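You operate a simulated robot arm through the tools that you are given. There is no shell and no other tool. Be economical: measure what you need, move in short steps, check, and stop when the job is done.

Carry out the task below with a simulated robot arm. There is one attempt and no reset: what you move stays moved.

TASK
Pull the drawer under the blue mat open.
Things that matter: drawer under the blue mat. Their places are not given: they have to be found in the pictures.

It is judged by the outcome, as a careful person would: the job done as asked, and still so three seconds after it is handed in. It fails if anything else is knocked over, pushed out of place, dropped, spilled or broken.

THE ROBOT
A 6-joint arm with a two-finger parallel gripper, fixed in place. Base frame: the origin is at the foot of the arm, x ahead of it, y to its left, z up. Lengths are in mm, angles in degrees, forces in N, time in s.
With the tool pointing down near the work surface it reaches from about 260 to 680 mm from the base axis. Its first joint turns from -66.0 to 66.0 degrees. Payload 2.9 kg.
Tool frame: the origin (TCP) lies between the finger pads and is the grasp point; the fingertips stand 30 mm ahead of it; z points along the fingers, y is the line along which they close. The gripper opens to 110 mm. The fingers are 20 mm wide and 10 mm thick; the gripper's body (48 by 112 mm) begins 55 mm behind the TCP.
Orientation is told as [roll, pitch, yaw] about the base's x, y, z axes, in that order, counted from this pose: with the fingers straight down and closing along the base's y, the tool's x points along the base's -x, its y along +y and its z along -z.

THE INTERFACE
- The arm moves only by the tool jog_arm. Its argument "increments" is a list of rows, each a list of 6 numbers: the shift along the tool's x, y, z in units of 40 mm (1.0 is 40 mm), then the turn, a rotation vector about the tool's x, y, z in units of 8 degrees (1.0 is 8 degrees). In form: [[x, y, z, ax, ay, az], ...]. A call has 1 to 12 rows; each row shifts and turns the commanded pose from where the row before left it, along the tool's axes as they then stand. "grip" is the opening, from 0 (shut) to 1 (fully open), set as the call begins (left out, the last holds). A call with a number of a shift or a turn outside -1 to 1 is refused whole. A row lasts 0.2 s, in which the tool goes at most 50 mm and 8.6 degrees; a call with a longer step from one row to the next is refused whole, and so is a gripper value outside its range. A pose out of reach is approached as far as the arm can. The call stops where the force on the tool passes 40 N (or 10 N more than at its start, if that is more) or the arm is blocked; 0.2 s more then pass. The fingers move at their own pace (about 108 mm/s each) and stop on an object; they squeeze with about 41 N. The grip force told is the motor's: it shows also when the fingers shut on nothing. Time passes only in rows, and 0.2 s behind the last, so rows that do not move let the fingers close. It gives the time, the measured TCP pose, the force on the tool (base axes), the opening and the grip force at its end, in the units of the frame above (readings bear some noise), and new pictures: "show" is both (left out), scene, wrist or none.
- Cameras (640 x 400 px; columns grow to the right, rows downward): "scene" is fixed at [47.6, 419.6, 1373.4]; the picture's right is [-0.95, -0.30, 0.00], its down [-0.20, 0.63, -0.75] and it looks along [0.23, -0.71, -0.66] (base axes); focal length 363 px, centre (320, 200). "wrist" rides on the gripper at [-36, 0, -57] in the tool frame; the picture's right is [0.00, -1.00, 0.00], its down [0.97, 0.00, -0.24] and it looks along [0.24, 0.00, 0.97] (tool axes); focal length 218 px, centre (320, 200).
- locate(camera, pixels): for up to 12 pixels [column, row] of the newest picture of that camera ("zoom" is the newest enlarged one), the place [x, y, z] in the base frame of the surface seen there, good to about 2 mm. No time passes.
- zoom(camera, box): a new picture of the part [left, top, right, bottom] of that camera's present view, enlarged. No time passes.
- job_done(): hands the job in; it is judged then, once.

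Work in short steps. Measure before you move; look again where a grasp or a placing could have gone wrong, and mend it. You have 60 turns and 120 pictures in all, the two below and enlarged ones among them. Open the gripper and draw the arm clear of the work before you hand the job in, unless the task says otherwise; then end with one line.

The tools are called after "Call:" by a JSON object that holds its "name" and its "arguments". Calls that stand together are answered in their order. jog_arm: Moves the arm, as the interface text tells. Its arguments: {"type":"object","properties":{"increments":{"type":"array","items":{"type":"array","items":{"type":"number"}}},"grip":{"type":"number"},"show":{"type":"string","enum":["both","scene","wrist","none"]}},"required":["increments"]} The other tools are called the same way: locate (camera, pixels) gives the place of the surface under pixels of a picture; zoom (camera, box) takes an enlarged picture of a part of a camera's view; job_done () hands the job in.

At the start:

```text
time_s: 0.0
tcp_pos: [330.2, -133.0, 1015.1]
tcp_rot: [0.1, 0.0, 0.0]
force: [0.2, 1.0, 0.0]
width: 110.1
grasp_force: 0.2
```

scene: 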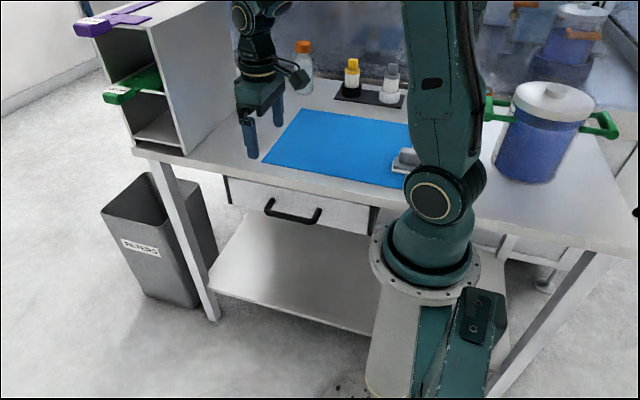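
wrist: 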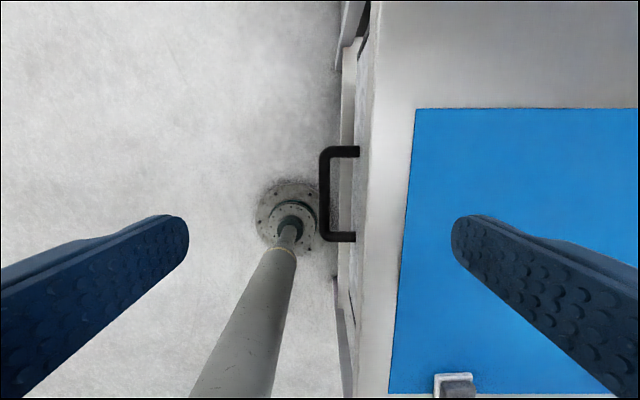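

The drawer handle is seen at scene (293,213) and wrist (325,195). I measure it.

Call:
{"name": "locate", "arguments": {"camera": "scene", "pixels": [[268, 207], [292, 218], [318, 215], [250, 200], [350, 215], [300, 180], [229, 190], [372, 220], [405, 160]]}}

Call:
{"name": "locate", "arguments": {"camera": "wrist", "pixels": [[325, 160], [325, 195], [325, 230], [350, 151], [350, 237], [372, 190], [345, 100], [454, 385]]}}

Call:
{"name": "zoom", "arguments": {"camera": "scene", "box": [200, 130, 440, 280]}}

```text
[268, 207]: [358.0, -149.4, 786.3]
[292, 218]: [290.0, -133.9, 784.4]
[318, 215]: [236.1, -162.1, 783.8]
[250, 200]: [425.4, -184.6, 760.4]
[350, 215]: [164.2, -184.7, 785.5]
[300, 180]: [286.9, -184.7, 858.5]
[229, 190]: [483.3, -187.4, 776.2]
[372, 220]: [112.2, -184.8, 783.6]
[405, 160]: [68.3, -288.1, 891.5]
```

```text
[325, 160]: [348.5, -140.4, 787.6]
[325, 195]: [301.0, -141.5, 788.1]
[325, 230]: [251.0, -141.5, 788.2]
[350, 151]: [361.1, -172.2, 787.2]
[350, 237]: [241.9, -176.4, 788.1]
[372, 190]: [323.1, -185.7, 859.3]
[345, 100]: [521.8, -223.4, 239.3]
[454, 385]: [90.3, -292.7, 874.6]
```

```text
2.67 times, centred on (320, 205) of scene
```

zoom: 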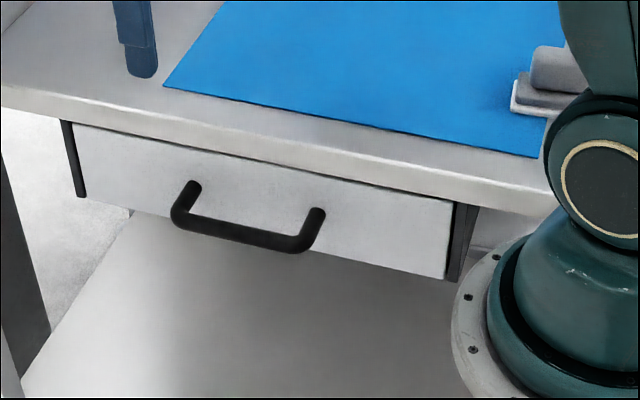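

The bar spans x 240–360 at y≈-138, z≈782, with the drawer front at y≈-185. I go over it with the fingers part closed, and tilt the tool 20° so the gripper's body stays clear of the table.

Call:
{"name": "jog_arm", "arguments": {"increments": [[0.75, 0, 0, 1, 0, 0], [0, 0, 0, 1, 0, 0], [0, 0, 0, 0.5, 0, 0], [0, 0.342, 0.94, 0, 0, 0], [0, 0.342, 0.94, 0, 0, 0], [0, 0.342, 0.94, 0, 0, 0], [0, 0.1, 0.28, 0, 0, 0], [0, 0, 0, 0, 0, 0]], "grip": 0.4}}

```text
time_s: 1.8
tcp_pos: [302.4, -131.3, 881.4]
tcp_rot: [-20.0, 0.0, 0.0]
force: [-0.8, -0.3, -0.5]
width: 44.1
grasp_force: 0.2
```

scene: 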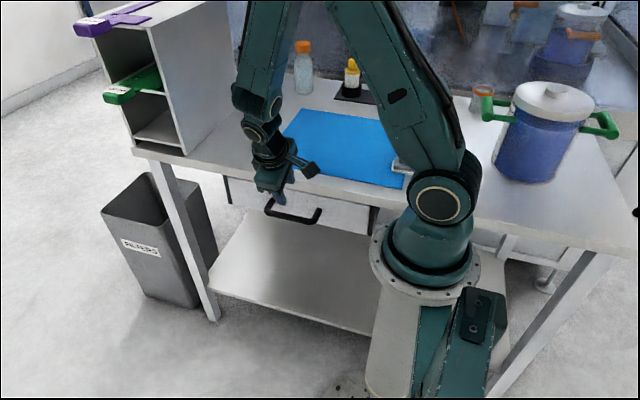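
wrist: 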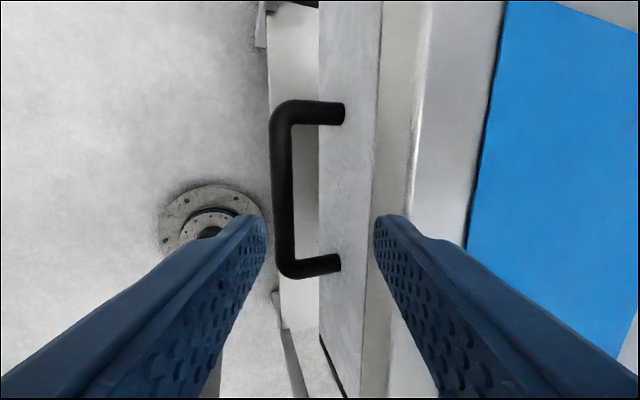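

Call:
{"name": "locate", "arguments": {"camera": "wrist", "pixels": [[274, 180], [283, 180], [291, 180], [335, 112], [335, 264], [345, 190], [395, 150], [425, 150], [378, 225], [262, 225]]}}

```text
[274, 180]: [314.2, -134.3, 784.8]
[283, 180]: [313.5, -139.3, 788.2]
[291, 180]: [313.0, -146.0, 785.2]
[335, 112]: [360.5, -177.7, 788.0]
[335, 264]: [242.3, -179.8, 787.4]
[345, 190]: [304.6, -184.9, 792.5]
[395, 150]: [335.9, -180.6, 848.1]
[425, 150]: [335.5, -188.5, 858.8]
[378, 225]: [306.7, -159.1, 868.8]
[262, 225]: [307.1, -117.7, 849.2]
```

Bar centre is y≈-140, z≈781. I go straight down 91 mm, then shift 5 mm in y so it is centred.

Call:
{"name": "jog_arm", "arguments": {"increments": [[0, 0.342, 0.94, 0, 0, 0], [0, 0.25, 0.7, 0, 0, 0], [0, 0.18, 0.5, 0, 0, 0], [0, -0.117, 0.043, 0, 0, 0], [0, 0, 0, 0, 0, 0]]}}

```text
time_s: 3.0
tcp_pos: [300.8, -140.2, 791.8]
tcp_rot: [-20.0, 0.0, 0.0]
force: [0.3, 0.4, -0.7]
width: 44.0
grasp_force: 0.0
```

scene: 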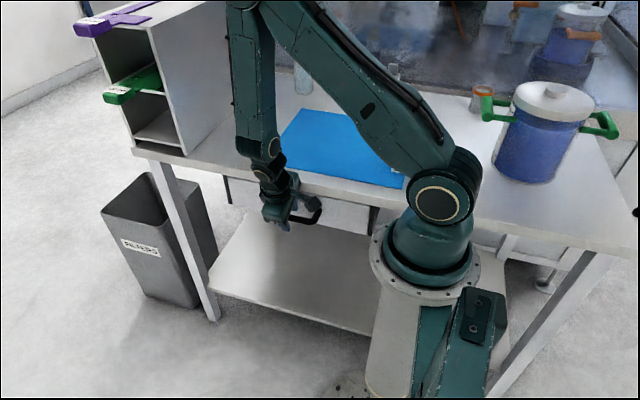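
wrist: 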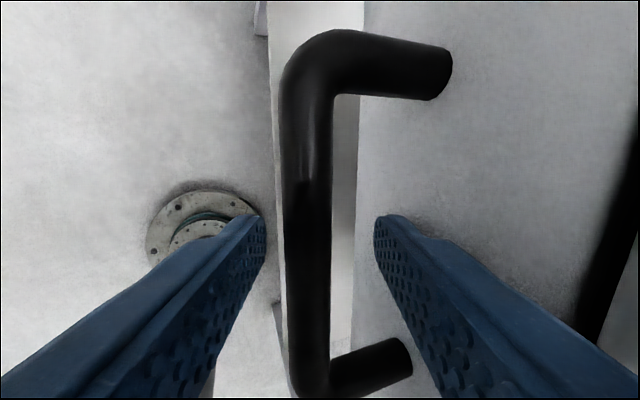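

The bar (310,220) lies between the fingers. I shift about 4 mm outward to centre it and close.

Call:
{"name": "jog_arm", "arguments": {"increments": [[0, 0.1, 0, 0, 0, 0], [0, 0, 0, 0, 0, 0]], "show": "none"}}

Call:
{"name": "jog_arm", "arguments": {"increments": [[0, 0, 0, 0, 0, 0], [0, 0, 0, 0, 0, 0], [0, 0, 0, 0, 0, 0]], "grip": 0, "show": "wrist"}}

```text
time_s: 3.6
tcp_pos: [301.4, -135.8, 791.0]
tcp_rot: [-20.0, -0.1, 0.0]
force: [1.3, -0.6, 0.1]
width: 44.1
grasp_force: 0.1
```

```text
time_s: 4.4
tcp_pos: [300.2, -134.8, 789.9]
tcp_rot: [-20.0, 0.0, -0.1]
force: [-1.0, -1.9, 5.8]
width: 15.5
grasp_force: 45.2
```

wrist: 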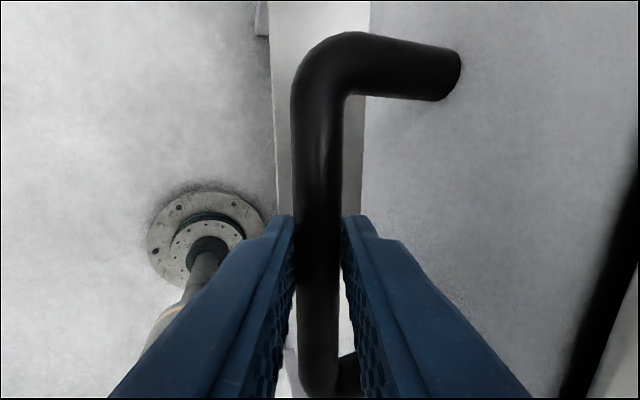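

The bar is held (15.5 mm, 45 N). I pull along +y slowly.

Call:
{"name": "jog_arm", "arguments": {"increments": [[0, 0.235, -0.0855, 0, 0, 0], [0, 0.235, -0.0855, 0, 0, 0], [0, 0.235, -0.0855, 0, 0, 0], [0, 0.235, -0.0855, 0, 0, 0], [0, 0.235, -0.0855, 0, 0, 0]], "show": "scene"}}

```text
time_s: 5.6
tcp_pos: [299.8, -83.3, 790.6]
tcp_rot: [-19.9, -0.1, 0.1]
force: [-0.5, -2.6, -11.0]
width: 15.6
grasp_force: 45.3
```

scene: 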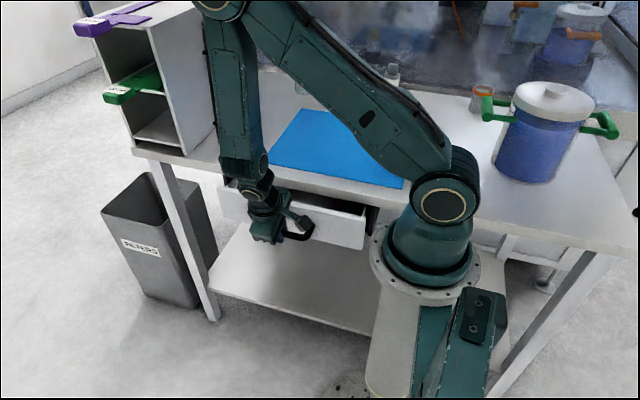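

The drawer slides, 51 mm so far. I check how near its right end will come to the arm's base.

Call:
{"name": "locate", "arguments": {"camera": "scene", "pixels": [[363, 240], [368, 210], [373, 262], [390, 245], [385, 235], [372, 240], [340, 207]]}}

Call:
{"name": "zoom", "arguments": {"camera": "scene", "box": [200, 130, 440, 280]}}

```text
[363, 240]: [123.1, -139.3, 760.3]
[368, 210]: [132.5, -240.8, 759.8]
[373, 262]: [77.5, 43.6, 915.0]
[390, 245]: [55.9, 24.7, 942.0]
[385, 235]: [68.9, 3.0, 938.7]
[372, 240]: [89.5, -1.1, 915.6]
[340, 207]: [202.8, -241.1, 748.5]
```

```text
2.67 times, centred on (320, 205) of scene
```

zoom: 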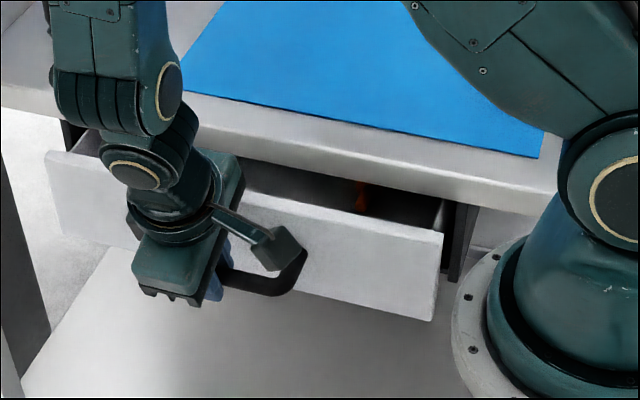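

The flange has radius about 89 mm, so the drawer (x≥120) clears it. I keep pulling.

Call:
{"name": "jog_arm", "arguments": {"increments": [[0, 0.235, -0.0855, 0, 0, 0], [0, 0.235, -0.0855, 0, 0, 0], [0, 0.235, -0.0855, 0, 0, 0], [0, 0.235, -0.0855, 0, 0, 0], [0, 0.235, -0.0855, 0, 0, 0], [0, 0.235, -0.0855, 0, 0, 0], [0, 0.235, -0.0855, 0, 0, 0], [0, 0.235, -0.0855, 0, 0, 0]], "show": "scene"}}

```text
time_s: 6.6
tcp_pos: [301.7, -45.7, 791.0]
tcp_rot: [-19.8, 0.1, 0.0]
force: [2.7, 2.1, 0.8]
width: 15.6
grasp_force: 45.2
stopped in row 5: the force on the tool passed its limit (the readings are from after the stop); the commanded pose is now the measured one
```

scene: 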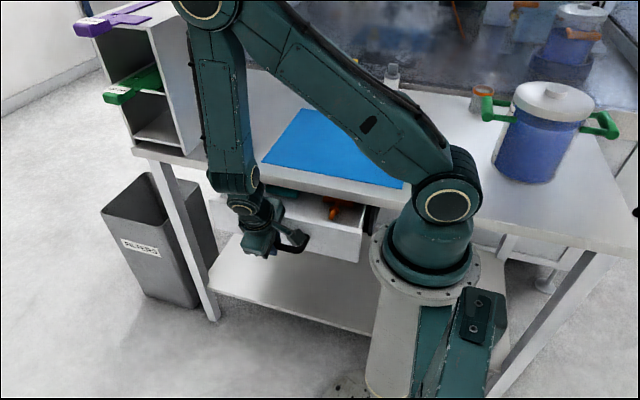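

It stopped at about 90 mm of travel, with the force over the limit; it may be the end stop. I try once more gently.

Call:
{"name": "jog_arm", "arguments": {"increments": [[0, 0.1175, -0.043, 0, 0, 0], [0, 0.1175, -0.043, 0, 0, 0], [0, 0.1175, -0.043, 0, 0, 0], [0, 0.1175, -0.043, 0, 0, 0], [0, 0.1175, -0.043, 0, 0, 0], [0, 0.1175, -0.043, 0, 0, 0]]}}

Call:
{"name": "zoom", "arguments": {"camera": "scene", "box": [180, 130, 420, 280]}}

```text
time_s: 8.0
tcp_pos: [300.2, -15.3, 790.6]
tcp_rot: [-19.8, 0.2, 0.0]
force: [1.1, -2.1, -25.4]
width: 15.7
grasp_force: 44.9
```

scene: 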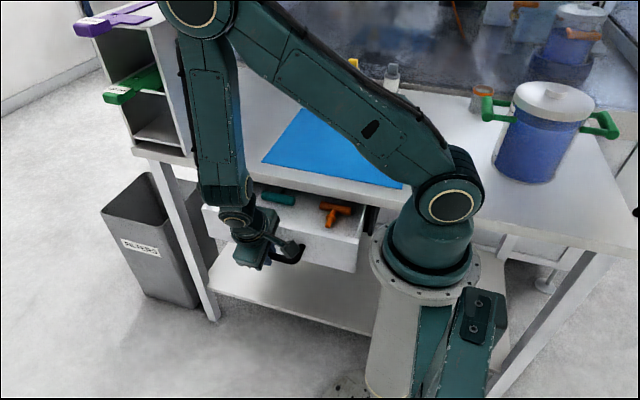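
wrist: 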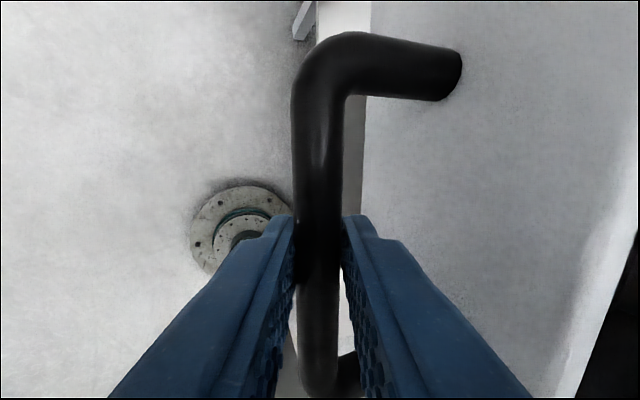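

```text
2.67 times, centred on (300, 205) of scene
```

zoom: 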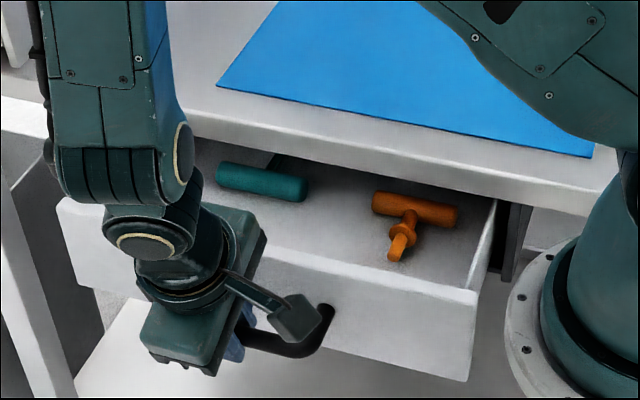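

It still slides (120 mm out); the force is mostly downward on the tool, so I lower the command slightly and keep pulling.

Call:
{"name": "jog_arm", "arguments": {"increments": [[0, 0.017, 0.047, 0, 0, 0], [0, 0.1175, -0.035, 0, 0, 0], [0, 0.1175, -0.035, 0, 0, 0], [0, 0.1175, -0.035, 0, 0, 0], [0, 0.1175, -0.035, 0, 0, 0], [0, 0.1175, -0.035, 0, 0, 0], [0, 0.1175, -0.035, 0, 0, 0], [0, 0.1175, -0.035, 0, 0, 0], [0, 0.1175, -0.035, 0, 0, 0]], "show": "scene"}}

```text
time_s: 8.8
tcp_pos: [301.5, -10.6, 790.4]
tcp_rot: [-20.2, 0.0, -0.1]
force: [-4.0, 1.7, 6.3]
width: 15.7
grasp_force: 44.7
stopped in row 3: the force on the tool passed its limit (the readings are from after the stop); the commanded pose is now the measured one
```

scene: 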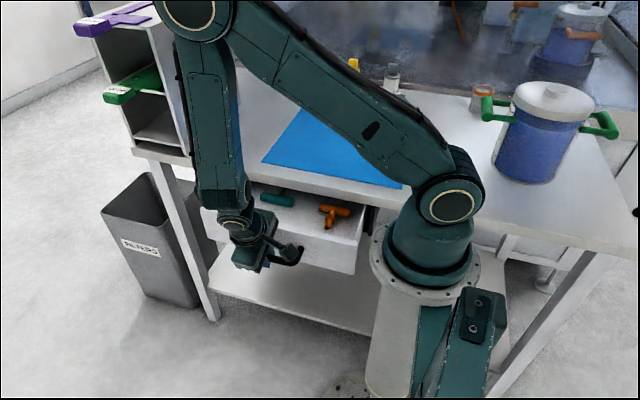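

Stress has been reset; one more gentle pull to see whether this is the end stop.

Call:
{"name": "jog_arm", "arguments": {"increments": [[0, 0.1175, -0.043, 0, 0, 0], [0, 0.1175, -0.043, 0, 0, 0], [0, 0.1175, -0.043, 0, 0, 0], [0, 0.1175, -0.043, 0, 0, 0], [0, 0.1175, -0.043, 0, 0, 0], [0, 0.1175, -0.043, 0, 0, 0], [0, 0.1175, -0.043, 0, 0, 0], [0, 0.1175, -0.043, 0, 0, 0]], "show": "scene"}}

```text
time_s: 10.6
tcp_pos: [301.7, 28.9, 791.4]
tcp_rot: [-20.2, -0.1, -0.1]
force: [-5.5, -1.1, 30.8]
width: 15.7
grasp_force: 44.8
```

scene: 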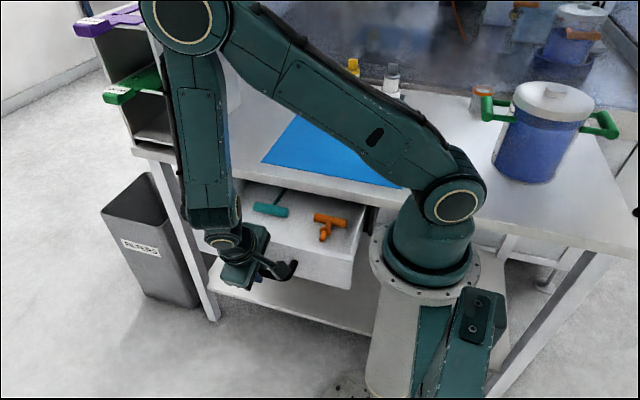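

164 mm out and still sliding. I raise the command slightly to relieve the +31 N and pull a bit more.

Call:
{"name": "jog_arm", "arguments": {"increments": [[0, -0.017, -0.047, 0, 0, 0], [0, 0.1175, -0.043, 0, 0, 0], [0, 0.1175, -0.043, 0, 0, 0], [0, 0.1175, -0.043, 0, 0, 0], [0, 0.1175, -0.043, 0, 0, 0], [0, 0.1175, -0.043, 0, 0, 0], [0, 0.1175, -0.043, 0, 0, 0]], "show": "scene"}}

Call:
{"name": "zoom", "arguments": {"camera": "scene", "box": [180, 130, 420, 280]}}

```text
time_s: 11.7
tcp_pos: [301.4, 47.3, 791.7]
tcp_rot: [-20.0, 0.1, 0.1]
force: [1.4, 1.9, -0.1]
width: 15.2
grasp_force: 45.0
stopped in row 5: the force on the tool passed its limit (the readings are from after the stop); the commanded pose is now the measured one
```

scene: 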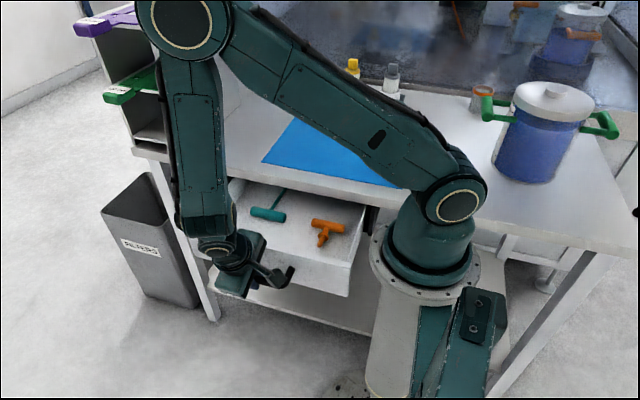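

```text
2.67 times, centred on (300, 205) of scene
```

zoom: 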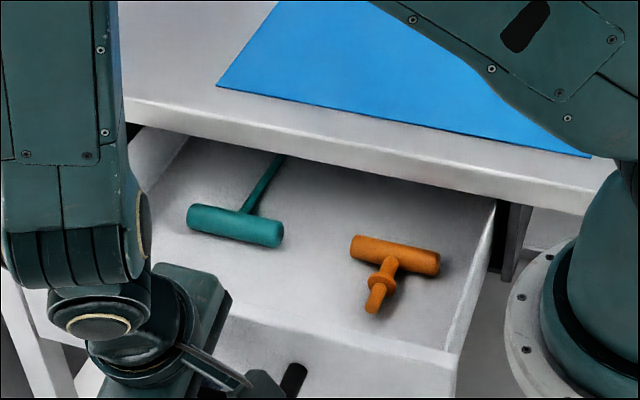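

One more gentle try at 182 mm out, to tell whether this stop is the end of travel.

Call:
{"name": "jog_arm", "arguments": {"increments": [[0, 0.1175, -0.043, 0, 0, 0], [0, 0.1175, -0.043, 0, 0, 0], [0, 0.1175, -0.043, 0, 0, 0], [0, 0.1175, -0.043, 0, 0, 0], [0, 0.1175, -0.043, 0, 0, 0], [0, 0.1175, -0.043, 0, 0, 0]], "show": "scene"}}

```text
time_s: 13.1
tcp_pos: [300.4, 76.9, 790.3]
tcp_rot: [-19.9, -0.1, 0.1]
force: [9.0, -2.4, -2.6]
width: 15.5
grasp_force: 44.8
```

scene: 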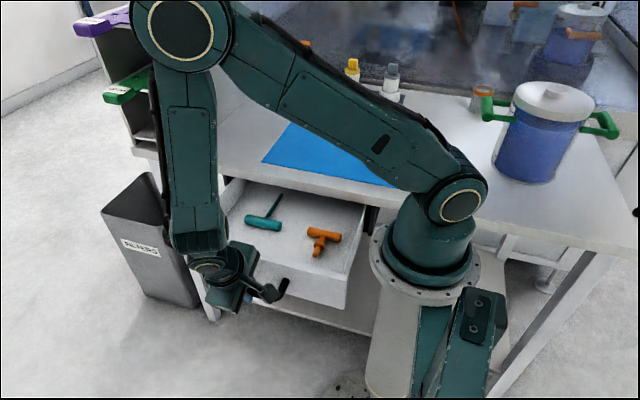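

The drawer is 212 mm out, well open. I release with a modest opening, then back out along the fingers.

Call:
{"name": "jog_arm", "arguments": {"increments": [[0, 0, 0, 0, 0, 0], [0, 0, 0, 0, 0, 0]], "grip": 0.4, "show": "wrist"}}

```text
time_s: 13.7
tcp_pos: [299.6, 76.4, 791.1]
tcp_rot: [-20.2, 0.2, 0.0]
force: [-0.4, 0.5, 0.3]
width: 44.1
grasp_force: 0.1
```

wrist: 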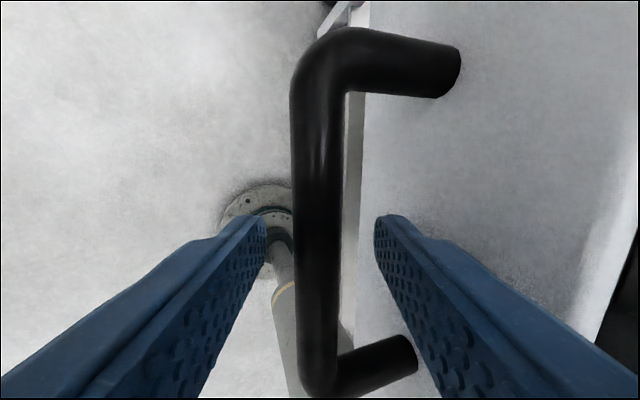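

Call:
{"name": "jog_arm", "arguments": {"increments": [[0, 0, -0.5, 0, 0, 0], [0, 0, -1, 0, 0, 0], [0, 0, -1, 0, 0, 0], [0, 0, -1, 0, 0, 0], [0, 0, -1, 0, 0, 0], [0, 0, 0, 0, 0, 0]]}}

```text
time_s: 15.1
tcp_pos: [301.7, 138.8, 957.4]
tcp_rot: [-20.1, 0.1, 0.0]
force: [-0.6, -0.2, 0.5]
width: 43.9
grasp_force: 0.0
```

scene: 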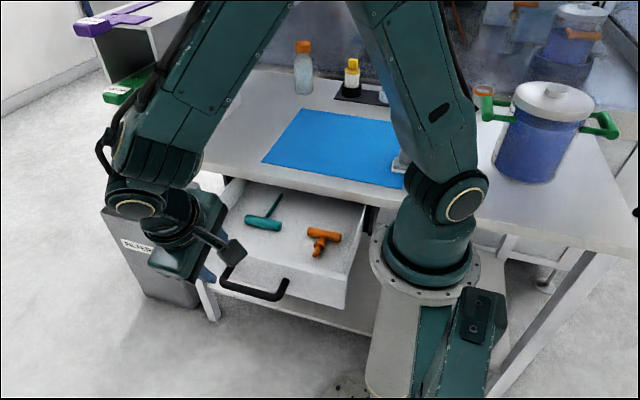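
wrist: 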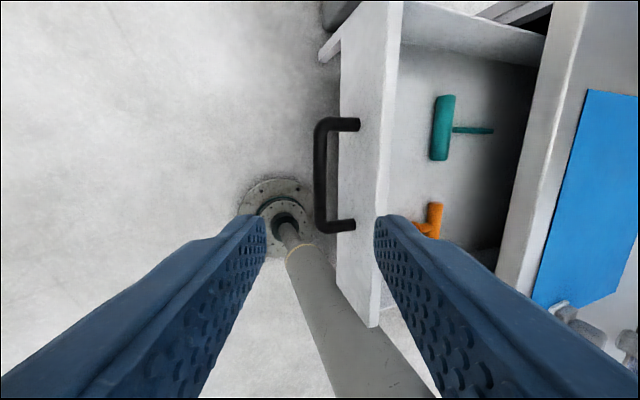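

The drawer stays open, the gripper is free and clear, and everything else is standing in place. I open the gripper fully and hand in.

Call:
{"name": "jog_arm", "arguments": {"increments": [[0, 0, 0, 0, 0, 0], [0, 0, 0, 0, 0, 0]], "grip": 1, "show": "none"}}

Call:
{"name": "job_done", "arguments": {}}

```text
time_s: 15.7
tcp_pos: [300.0, 138.6, 957.1]
tcp_rot: [-20.2, 0.1, 0.0]
force: [0.6, 0.0, -0.3]
width: 110.0
grasp_force: 0.0
```

```text
The job is handed in.
```

The drawer under the blue mat is pulled open by about 210 mm, short of any end stop I found; the gripper is open, the arm is clear, and nothing else was seen to move except two tools inside the drawer, which came out with it.
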